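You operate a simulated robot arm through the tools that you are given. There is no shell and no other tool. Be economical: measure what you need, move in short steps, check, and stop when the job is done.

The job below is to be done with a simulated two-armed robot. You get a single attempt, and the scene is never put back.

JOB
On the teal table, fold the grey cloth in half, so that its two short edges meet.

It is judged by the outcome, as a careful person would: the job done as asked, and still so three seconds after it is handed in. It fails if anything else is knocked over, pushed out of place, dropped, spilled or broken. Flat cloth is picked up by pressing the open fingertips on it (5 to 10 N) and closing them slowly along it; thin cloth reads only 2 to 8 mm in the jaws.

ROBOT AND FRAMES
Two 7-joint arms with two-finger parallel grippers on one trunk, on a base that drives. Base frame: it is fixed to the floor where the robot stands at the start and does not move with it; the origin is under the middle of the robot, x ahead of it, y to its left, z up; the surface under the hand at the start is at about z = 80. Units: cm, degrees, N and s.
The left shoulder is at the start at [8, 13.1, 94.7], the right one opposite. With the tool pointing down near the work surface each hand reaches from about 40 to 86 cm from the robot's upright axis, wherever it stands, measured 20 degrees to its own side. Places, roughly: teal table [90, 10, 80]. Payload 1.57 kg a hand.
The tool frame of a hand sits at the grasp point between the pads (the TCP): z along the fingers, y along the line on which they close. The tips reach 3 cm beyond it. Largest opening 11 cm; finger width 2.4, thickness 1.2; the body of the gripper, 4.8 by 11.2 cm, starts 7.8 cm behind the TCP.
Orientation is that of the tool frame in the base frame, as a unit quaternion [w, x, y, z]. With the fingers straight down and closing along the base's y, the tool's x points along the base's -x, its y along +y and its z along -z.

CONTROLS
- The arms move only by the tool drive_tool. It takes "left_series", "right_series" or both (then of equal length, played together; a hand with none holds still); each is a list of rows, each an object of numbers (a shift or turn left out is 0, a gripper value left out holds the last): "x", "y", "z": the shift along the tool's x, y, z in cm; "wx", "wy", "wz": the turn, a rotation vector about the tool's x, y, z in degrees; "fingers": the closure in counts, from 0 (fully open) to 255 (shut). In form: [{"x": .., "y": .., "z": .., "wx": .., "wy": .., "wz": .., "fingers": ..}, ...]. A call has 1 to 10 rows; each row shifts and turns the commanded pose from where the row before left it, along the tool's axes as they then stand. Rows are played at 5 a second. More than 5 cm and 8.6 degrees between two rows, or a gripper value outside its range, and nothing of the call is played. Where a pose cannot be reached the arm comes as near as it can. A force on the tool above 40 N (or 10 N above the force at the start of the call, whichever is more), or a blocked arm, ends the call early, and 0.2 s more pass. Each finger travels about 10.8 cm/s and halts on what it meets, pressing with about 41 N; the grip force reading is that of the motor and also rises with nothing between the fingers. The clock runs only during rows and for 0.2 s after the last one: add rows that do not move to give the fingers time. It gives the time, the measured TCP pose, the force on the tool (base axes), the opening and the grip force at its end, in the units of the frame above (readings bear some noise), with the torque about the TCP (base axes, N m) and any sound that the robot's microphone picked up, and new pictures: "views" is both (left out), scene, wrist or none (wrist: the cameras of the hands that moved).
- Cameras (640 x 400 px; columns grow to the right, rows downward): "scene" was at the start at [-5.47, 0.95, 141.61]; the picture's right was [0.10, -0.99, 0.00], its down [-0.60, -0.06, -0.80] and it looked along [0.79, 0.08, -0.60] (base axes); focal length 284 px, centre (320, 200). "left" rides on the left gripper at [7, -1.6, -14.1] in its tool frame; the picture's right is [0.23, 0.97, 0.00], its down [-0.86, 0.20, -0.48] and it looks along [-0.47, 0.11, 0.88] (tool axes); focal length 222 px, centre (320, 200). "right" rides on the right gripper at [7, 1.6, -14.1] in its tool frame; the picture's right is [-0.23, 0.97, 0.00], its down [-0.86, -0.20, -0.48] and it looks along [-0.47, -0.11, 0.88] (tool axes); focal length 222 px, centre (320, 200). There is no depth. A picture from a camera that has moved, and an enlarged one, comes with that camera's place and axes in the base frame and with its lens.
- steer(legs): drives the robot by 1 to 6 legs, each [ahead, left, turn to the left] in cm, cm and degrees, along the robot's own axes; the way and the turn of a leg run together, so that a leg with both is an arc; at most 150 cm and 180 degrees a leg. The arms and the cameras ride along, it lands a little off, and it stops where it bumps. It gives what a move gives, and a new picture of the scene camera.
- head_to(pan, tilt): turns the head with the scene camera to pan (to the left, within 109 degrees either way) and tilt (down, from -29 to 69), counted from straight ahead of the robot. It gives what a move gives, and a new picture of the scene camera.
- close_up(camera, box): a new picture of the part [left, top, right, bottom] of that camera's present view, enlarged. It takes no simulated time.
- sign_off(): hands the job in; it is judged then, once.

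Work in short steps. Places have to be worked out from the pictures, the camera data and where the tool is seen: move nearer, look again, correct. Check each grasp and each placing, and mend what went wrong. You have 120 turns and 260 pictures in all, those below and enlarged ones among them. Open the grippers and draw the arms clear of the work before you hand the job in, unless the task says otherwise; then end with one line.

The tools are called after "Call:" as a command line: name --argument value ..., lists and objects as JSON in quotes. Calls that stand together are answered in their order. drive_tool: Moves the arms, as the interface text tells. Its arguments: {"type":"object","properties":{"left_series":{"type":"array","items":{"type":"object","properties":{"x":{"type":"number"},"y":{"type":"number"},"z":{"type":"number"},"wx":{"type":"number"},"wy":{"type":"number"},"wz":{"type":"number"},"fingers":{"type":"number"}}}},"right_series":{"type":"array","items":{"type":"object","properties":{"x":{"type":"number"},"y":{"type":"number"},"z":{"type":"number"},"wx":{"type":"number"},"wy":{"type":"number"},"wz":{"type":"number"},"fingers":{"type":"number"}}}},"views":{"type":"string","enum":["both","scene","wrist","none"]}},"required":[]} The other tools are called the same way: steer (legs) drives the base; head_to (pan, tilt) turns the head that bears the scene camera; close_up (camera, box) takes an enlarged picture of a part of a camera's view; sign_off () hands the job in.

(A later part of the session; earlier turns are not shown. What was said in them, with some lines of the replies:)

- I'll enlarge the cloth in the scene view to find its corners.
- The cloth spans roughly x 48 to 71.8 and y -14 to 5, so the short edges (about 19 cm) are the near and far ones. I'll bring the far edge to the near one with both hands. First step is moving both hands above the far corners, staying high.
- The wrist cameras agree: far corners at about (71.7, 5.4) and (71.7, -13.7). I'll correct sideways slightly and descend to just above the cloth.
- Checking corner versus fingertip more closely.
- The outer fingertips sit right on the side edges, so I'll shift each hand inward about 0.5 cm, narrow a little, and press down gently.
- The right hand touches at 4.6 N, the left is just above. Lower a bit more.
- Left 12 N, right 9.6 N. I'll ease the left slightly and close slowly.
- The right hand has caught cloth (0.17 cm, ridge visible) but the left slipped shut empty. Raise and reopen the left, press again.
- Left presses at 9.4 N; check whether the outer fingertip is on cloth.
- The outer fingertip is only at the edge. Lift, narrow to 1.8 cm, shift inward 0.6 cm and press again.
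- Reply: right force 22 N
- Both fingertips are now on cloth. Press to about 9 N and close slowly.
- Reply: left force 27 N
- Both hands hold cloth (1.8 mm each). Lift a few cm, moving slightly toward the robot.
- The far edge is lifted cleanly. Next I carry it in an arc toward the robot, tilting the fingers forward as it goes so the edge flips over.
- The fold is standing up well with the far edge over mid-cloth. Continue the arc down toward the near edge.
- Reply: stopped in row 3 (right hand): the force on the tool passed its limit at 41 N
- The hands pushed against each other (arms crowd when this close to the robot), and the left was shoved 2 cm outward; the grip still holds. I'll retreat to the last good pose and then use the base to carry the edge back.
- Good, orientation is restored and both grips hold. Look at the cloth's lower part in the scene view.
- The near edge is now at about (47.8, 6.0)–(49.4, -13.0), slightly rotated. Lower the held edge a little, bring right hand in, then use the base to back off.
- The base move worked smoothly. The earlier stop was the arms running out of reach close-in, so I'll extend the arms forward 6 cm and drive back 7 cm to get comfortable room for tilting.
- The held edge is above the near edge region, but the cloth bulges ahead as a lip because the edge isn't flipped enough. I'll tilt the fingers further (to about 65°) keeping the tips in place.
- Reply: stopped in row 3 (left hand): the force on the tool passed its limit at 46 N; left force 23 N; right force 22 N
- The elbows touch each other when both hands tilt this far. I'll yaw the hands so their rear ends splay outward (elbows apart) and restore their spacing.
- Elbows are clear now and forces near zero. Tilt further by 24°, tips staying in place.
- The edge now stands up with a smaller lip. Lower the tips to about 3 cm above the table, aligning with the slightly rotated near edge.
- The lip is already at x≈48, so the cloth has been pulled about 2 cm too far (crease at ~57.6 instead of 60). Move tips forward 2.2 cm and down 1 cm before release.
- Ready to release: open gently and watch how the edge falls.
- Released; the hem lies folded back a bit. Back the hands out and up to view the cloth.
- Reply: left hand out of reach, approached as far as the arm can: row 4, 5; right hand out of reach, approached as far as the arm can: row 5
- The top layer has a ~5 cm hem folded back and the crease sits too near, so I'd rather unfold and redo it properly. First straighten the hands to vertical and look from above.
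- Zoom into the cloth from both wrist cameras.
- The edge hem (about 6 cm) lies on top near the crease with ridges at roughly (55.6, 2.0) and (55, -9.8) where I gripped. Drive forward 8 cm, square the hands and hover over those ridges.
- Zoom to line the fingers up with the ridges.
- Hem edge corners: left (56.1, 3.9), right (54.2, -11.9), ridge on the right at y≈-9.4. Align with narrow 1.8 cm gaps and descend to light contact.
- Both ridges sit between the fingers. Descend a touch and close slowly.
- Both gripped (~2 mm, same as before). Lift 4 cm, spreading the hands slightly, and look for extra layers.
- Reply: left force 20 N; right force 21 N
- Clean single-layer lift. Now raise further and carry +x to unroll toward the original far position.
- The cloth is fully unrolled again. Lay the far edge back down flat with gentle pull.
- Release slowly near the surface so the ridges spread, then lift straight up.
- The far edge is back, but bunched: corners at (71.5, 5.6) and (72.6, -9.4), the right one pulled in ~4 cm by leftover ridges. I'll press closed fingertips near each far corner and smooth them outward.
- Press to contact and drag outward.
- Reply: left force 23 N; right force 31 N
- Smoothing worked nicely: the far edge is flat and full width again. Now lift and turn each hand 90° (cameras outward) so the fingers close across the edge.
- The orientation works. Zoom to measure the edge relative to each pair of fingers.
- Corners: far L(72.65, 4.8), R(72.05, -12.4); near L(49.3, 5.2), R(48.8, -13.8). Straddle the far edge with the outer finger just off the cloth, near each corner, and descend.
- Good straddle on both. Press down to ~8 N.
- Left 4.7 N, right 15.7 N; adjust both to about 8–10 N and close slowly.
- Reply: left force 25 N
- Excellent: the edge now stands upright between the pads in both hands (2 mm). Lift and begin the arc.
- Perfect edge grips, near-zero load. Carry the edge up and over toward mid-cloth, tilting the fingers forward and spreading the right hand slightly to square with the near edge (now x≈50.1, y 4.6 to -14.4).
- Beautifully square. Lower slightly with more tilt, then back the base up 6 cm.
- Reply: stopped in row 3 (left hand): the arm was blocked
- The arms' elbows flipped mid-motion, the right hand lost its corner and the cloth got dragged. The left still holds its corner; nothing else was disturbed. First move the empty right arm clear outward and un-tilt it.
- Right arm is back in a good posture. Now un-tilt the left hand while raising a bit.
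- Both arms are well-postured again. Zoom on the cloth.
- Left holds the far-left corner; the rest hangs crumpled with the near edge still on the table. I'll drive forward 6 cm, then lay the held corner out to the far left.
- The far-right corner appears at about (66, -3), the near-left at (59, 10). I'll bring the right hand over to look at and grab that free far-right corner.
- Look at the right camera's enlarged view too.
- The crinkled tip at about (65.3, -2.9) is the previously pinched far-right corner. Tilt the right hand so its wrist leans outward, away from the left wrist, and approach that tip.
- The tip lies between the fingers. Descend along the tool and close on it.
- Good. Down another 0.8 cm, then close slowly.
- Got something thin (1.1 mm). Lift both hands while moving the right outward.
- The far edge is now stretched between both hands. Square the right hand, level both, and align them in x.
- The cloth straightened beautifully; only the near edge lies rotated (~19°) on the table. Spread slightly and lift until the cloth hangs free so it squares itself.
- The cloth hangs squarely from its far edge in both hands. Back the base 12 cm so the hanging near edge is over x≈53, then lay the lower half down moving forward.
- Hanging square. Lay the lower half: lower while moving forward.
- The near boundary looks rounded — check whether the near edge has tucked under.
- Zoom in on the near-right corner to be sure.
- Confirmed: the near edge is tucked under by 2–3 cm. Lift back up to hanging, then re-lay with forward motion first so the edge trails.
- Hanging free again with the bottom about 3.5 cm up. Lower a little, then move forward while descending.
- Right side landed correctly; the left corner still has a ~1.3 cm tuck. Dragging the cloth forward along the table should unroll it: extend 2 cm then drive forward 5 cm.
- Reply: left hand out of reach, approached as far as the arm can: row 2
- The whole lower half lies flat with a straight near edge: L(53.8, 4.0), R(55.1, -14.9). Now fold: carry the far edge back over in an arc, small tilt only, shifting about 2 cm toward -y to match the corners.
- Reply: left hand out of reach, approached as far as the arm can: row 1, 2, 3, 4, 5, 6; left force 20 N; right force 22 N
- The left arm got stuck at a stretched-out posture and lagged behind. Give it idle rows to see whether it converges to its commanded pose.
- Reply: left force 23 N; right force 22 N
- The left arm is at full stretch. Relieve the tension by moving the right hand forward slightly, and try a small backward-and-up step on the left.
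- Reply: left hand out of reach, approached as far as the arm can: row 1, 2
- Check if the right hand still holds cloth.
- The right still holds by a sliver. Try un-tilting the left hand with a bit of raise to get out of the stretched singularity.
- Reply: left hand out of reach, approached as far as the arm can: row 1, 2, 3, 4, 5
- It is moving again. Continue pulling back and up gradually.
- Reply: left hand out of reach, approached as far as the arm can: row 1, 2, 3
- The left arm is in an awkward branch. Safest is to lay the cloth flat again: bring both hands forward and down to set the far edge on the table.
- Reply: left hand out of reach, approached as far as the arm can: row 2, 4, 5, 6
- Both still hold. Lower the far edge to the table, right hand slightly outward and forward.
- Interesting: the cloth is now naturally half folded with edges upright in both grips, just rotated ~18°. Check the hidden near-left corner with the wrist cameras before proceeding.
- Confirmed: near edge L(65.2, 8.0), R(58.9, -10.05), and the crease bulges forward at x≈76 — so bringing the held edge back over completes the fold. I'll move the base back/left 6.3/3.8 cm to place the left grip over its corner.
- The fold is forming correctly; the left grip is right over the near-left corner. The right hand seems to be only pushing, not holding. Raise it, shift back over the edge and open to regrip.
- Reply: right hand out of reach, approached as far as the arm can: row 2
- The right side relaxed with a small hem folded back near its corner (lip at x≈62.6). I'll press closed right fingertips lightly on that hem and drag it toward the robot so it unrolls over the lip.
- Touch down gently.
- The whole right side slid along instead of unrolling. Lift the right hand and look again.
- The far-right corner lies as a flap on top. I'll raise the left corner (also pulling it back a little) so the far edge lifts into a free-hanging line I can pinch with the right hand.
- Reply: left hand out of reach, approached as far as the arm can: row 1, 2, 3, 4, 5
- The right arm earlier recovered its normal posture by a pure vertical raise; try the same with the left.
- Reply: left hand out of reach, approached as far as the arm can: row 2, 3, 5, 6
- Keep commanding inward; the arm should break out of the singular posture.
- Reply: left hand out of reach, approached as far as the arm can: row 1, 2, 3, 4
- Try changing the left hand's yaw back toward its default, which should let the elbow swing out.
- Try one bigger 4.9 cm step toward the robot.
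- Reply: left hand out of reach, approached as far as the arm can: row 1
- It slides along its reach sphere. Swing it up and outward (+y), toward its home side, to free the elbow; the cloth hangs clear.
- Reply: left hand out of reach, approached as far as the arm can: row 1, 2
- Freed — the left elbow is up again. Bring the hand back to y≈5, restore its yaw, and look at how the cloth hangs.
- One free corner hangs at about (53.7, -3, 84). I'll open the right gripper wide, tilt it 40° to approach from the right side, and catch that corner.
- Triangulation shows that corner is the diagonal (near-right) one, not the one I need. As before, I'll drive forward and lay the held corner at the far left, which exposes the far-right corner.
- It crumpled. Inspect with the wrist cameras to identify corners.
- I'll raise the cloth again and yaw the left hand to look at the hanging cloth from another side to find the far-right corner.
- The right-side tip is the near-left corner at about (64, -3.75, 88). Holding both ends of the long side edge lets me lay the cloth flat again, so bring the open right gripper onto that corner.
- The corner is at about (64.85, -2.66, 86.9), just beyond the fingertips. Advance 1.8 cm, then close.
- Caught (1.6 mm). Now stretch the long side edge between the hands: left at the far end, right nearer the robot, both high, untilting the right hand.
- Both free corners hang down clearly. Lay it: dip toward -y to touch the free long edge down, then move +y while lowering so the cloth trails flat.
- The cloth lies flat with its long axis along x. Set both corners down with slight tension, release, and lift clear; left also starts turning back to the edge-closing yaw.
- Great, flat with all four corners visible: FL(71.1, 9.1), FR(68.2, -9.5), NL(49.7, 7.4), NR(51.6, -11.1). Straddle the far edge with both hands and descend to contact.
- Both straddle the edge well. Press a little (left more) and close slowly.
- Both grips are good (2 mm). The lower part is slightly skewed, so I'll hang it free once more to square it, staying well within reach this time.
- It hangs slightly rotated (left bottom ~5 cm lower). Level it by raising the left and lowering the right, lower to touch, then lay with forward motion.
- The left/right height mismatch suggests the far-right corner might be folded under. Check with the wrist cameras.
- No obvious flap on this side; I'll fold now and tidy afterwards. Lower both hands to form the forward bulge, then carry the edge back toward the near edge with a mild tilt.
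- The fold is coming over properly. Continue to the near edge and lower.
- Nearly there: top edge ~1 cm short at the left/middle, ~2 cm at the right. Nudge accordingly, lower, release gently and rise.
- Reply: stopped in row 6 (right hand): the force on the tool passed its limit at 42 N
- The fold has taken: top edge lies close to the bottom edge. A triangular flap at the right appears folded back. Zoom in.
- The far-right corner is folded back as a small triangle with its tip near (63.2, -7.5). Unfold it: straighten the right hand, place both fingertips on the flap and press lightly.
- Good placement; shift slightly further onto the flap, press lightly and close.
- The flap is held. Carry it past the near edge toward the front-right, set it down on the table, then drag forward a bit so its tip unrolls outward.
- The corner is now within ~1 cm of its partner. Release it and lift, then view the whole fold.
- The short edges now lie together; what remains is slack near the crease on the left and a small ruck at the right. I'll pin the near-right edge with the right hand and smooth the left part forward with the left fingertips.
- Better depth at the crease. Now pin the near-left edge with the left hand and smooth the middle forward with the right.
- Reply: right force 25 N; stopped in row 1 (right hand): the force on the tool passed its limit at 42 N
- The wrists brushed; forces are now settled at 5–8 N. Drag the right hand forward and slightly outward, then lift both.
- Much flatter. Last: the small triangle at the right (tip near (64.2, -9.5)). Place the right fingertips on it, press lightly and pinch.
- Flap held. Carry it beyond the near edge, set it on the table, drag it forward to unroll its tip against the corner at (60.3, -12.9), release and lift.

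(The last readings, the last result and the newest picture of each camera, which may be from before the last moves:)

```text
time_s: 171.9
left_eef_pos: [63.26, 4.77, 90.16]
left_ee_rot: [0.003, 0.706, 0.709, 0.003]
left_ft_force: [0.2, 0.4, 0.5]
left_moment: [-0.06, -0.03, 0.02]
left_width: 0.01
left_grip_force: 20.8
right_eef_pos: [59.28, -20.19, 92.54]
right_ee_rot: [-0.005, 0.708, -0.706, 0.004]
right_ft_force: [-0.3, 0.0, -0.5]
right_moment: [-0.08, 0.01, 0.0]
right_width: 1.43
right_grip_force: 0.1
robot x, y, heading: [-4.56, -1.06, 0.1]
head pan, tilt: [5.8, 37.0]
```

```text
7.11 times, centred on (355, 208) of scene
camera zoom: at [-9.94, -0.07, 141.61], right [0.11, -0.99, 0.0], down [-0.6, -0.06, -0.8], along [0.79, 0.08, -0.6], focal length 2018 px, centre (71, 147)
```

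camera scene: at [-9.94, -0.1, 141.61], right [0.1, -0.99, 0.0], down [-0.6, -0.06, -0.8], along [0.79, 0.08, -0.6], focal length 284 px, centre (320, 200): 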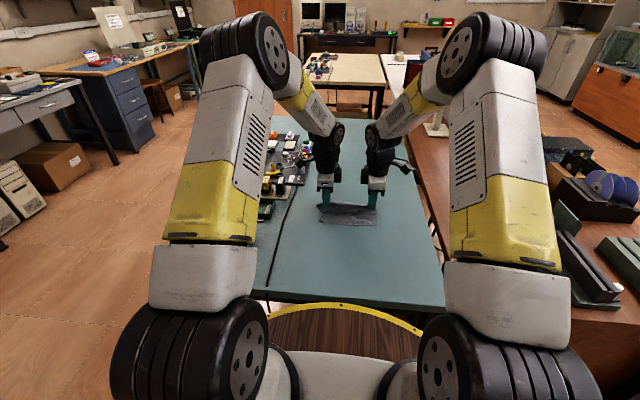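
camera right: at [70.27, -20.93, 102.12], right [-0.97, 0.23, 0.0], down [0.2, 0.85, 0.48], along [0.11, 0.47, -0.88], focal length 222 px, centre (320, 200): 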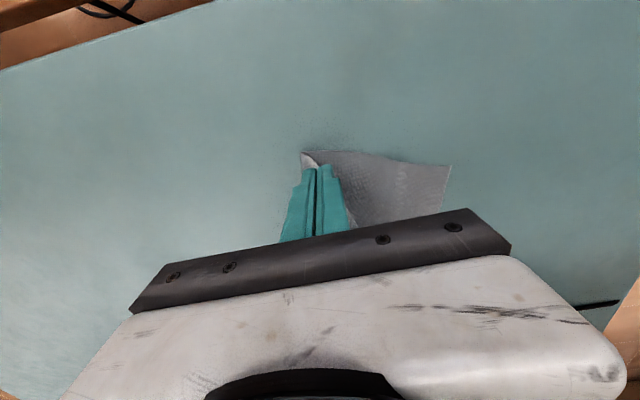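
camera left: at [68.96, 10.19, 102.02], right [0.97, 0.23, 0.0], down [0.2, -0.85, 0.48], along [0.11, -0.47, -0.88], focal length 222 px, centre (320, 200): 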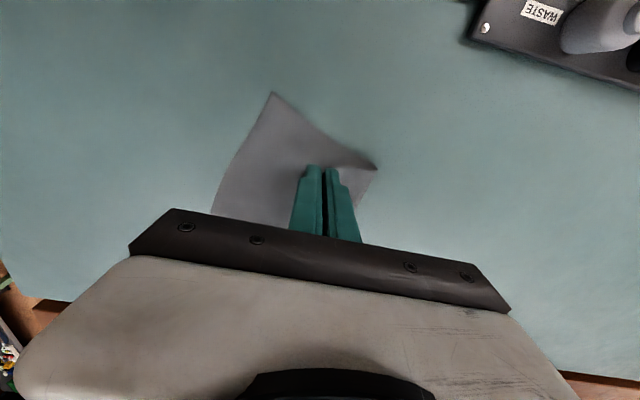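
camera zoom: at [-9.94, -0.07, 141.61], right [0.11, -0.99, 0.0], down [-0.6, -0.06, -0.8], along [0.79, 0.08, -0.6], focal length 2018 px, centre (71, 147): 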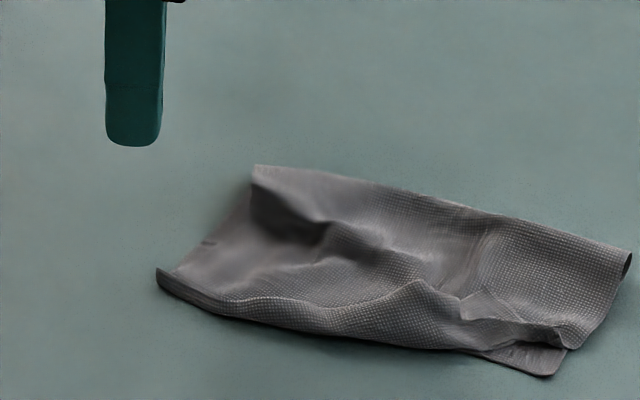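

Edges meet along most of the length, but the top right corner is still ~4 cm short with a small ruck. One more pinch on that ruck at about (59.8, -12.3).

Call:
drive_tool --right_series '[{"x": -4, "y": -0.3, "fingers": 214}, {"x": -3.9, "y": -0.3}, {"z": 4}, {"z": 4}, {"z": 1}, {"z": 0.3}, {"z": 0.1}, {}]' --views "none"

Call:
drive_tool --right_series '[{"fingers": 220}, {"fingers": 226}, {"fingers": 232}, {"fingers": 238}, {"fingers": 245}, {"fingers": 250}, {"fingers": 255}, {}, {"z": -0.8}, {"z": -0.8}]' --views "none"

Call:
close_up --camera "scene" --box '[310, 180, 400, 235]'

```text
time_s: 173.7
left_eef_pos: [63.31, 4.72, 90.0]
left_ee_rot: [0.002, 0.706, 0.708, 0.002]
left_ft_force: [0.1, 0.1, 0.4]
left_moment: [-0.01, 0.02, 0.02]
left_width: 0.0
left_grip_force: 21.4
right_eef_pos: [60.06, -12.34, 83.26]
right_ee_rot: [-0.006, 0.708, -0.706, 0.006]
right_ft_force: [2.4, 0.7, 17.2]
right_moment: [-0.02, 0.06, 0.0]
right_width: 1.55
right_grip_force: 0.1
robot x, y, heading: [-4.35, -1.3, 0.1]
head pan, tilt: [5.8, 37.0]
```

```text
time_s: 175.9
left_eef_pos: [63.35, 4.66, 90.21]
left_ee_rot: [0.003, 0.706, 0.708, 0.003]
left_ft_force: [0.7, -0.8, 0.0]
left_moment: [-0.03, 0.01, -0.01]
left_width: 0.0
left_grip_force: 21.0
right_eef_pos: [59.82, -12.51, 84.59]
right_ee_rot: [-0.005, 0.708, -0.706, 0.004]
right_ft_force: [-0.6, 0.4, 0.0]
right_moment: [0.03, 0.01, 0.0]
right_width: 0.21
right_grip_force: 24.0
robot x, y, heading: [-4.56, -1.15, 0.1]
head pan, tilt: [5.8, 37.0]
```

```text
7.11 times, centred on (355, 208) of scene
camera zoom: at [-9.93, -0.1, 141.61], right [0.1, -0.99, 0.0], down [-0.6, -0.06, -0.8], along [0.79, 0.08, -0.6], focal length 2018 px, centre (71, 147)
5 turns are left
```

zoom: 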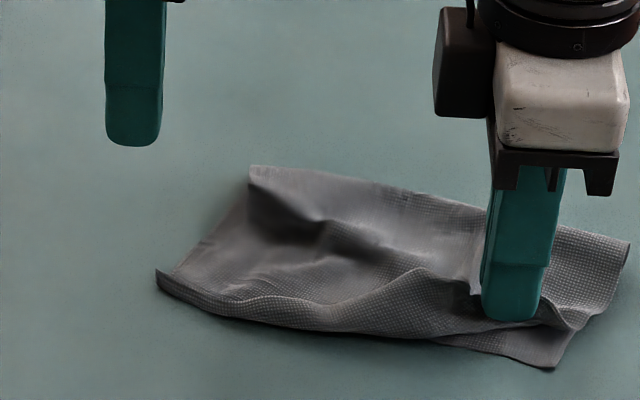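

Held. Carry it so the corner sits on the bottom corner (57.2, -14.6), release, and withdraw both arms.

Call:
drive_tool --right_series '[{"z": -0.7}, {"y": 1.2, "x": 0.6}, {"y": 1.2, "x": 0.65}, {"y": 1.2, "x": 0.65}, {"z": 1.2}, {"z": 0.7}, {}, {"fingers": 245}, {"fingers": 232}, {"fingers": 215}]' --views "none"

Call:
drive_tool --left_series '[{}, {"z": -2}, {"z": -2, "x": 2, "fingers": 120}, {"z": -2, "x": 2}, {"x": 2}, {}]' --right_series '[{}, {"z": -2}, {"z": -3}, {"z": -4, "x": 2}, {"x": 4, "fingers": 120}, {"x": 3}]' --views "none"

Call:
close_up --camera "scene" --box '[310, 180, 410, 240]'

```text
time_s: 178.1
left_eef_pos: [63.34, 4.8, 90.07]
left_ee_rot: [0.003, 0.706, 0.708, 0.003]
left_ft_force: [0.4, -0.2, 0.1]
left_moment: [-0.04, 0.02, 0.01]
left_width: 0.01
left_grip_force: 21.2
right_eef_pos: [56.3, -14.5, 83.49]
right_ee_rot: [-0.006, 0.708, -0.706, 0.004]
right_ft_force: [-0.2, -0.1, 0.1]
right_moment: [-0.01, 0.02, 0.02]
right_width: 1.71
right_grip_force: 0.1
robot x, y, heading: [-4.51, -1.33, -0.1]
head pan, tilt: [5.8, 37.0]
```

```text
time_s: 179.5
left_eef_pos: [63.26, 10.46, 96.08]
left_ee_rot: [0.003, 0.706, 0.709, 0.002]
left_ft_force: [-0.2, 0.8, -0.2]
left_moment: [0.02, 0.01, -0.02]
left_width: 5.81
left_grip_force: 0.1
right_eef_pos: [56.26, -23.41, 92.42]
right_ee_rot: [-0.005, 0.709, -0.705, 0.004]
right_ft_force: [-0.1, -0.5, 0.5]
right_moment: [-0.04, 0.01, 0.0]
right_width: 5.81
right_grip_force: 0.1
robot x, y, heading: [-4.5, -0.98, 0.2]
head pan, tilt: [5.8, 37.0]
```

```text
6.40 times, centred on (360, 210) of scene
camera zoom: at [-9.94, -0.07, 141.61], right [0.11, -0.99, 0.0], down [-0.6, -0.06, -0.8], along [0.79, 0.08, -0.6], focal length 1816 px, centre (64, 136)
4 turns are left
```

zoom: 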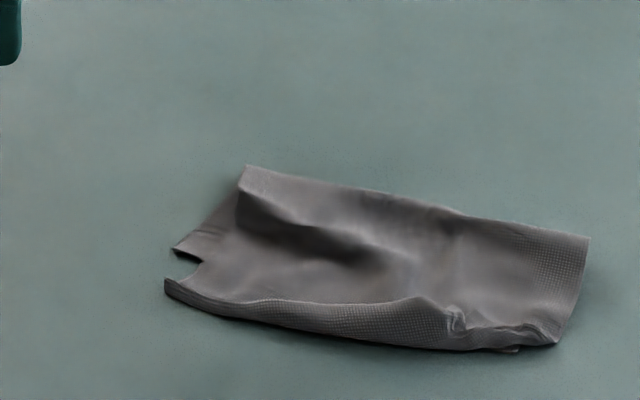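

The cloth is folded in half and its short edges lie together along the front. Some wrinkles remain and the corners are roughly 1–2 cm apart. Both grippers are open and clear, so I hand it in.

Call:
sign_off

```text
The job is handed in.
```

I folded the grey cloth in half on the teal table. Its short edges meet to within roughly 1–2 cm at the corners, and the top layer is still wrinkled. Both grippers are open and clear of the cloth, and I saw nothing else on the table disturbed.
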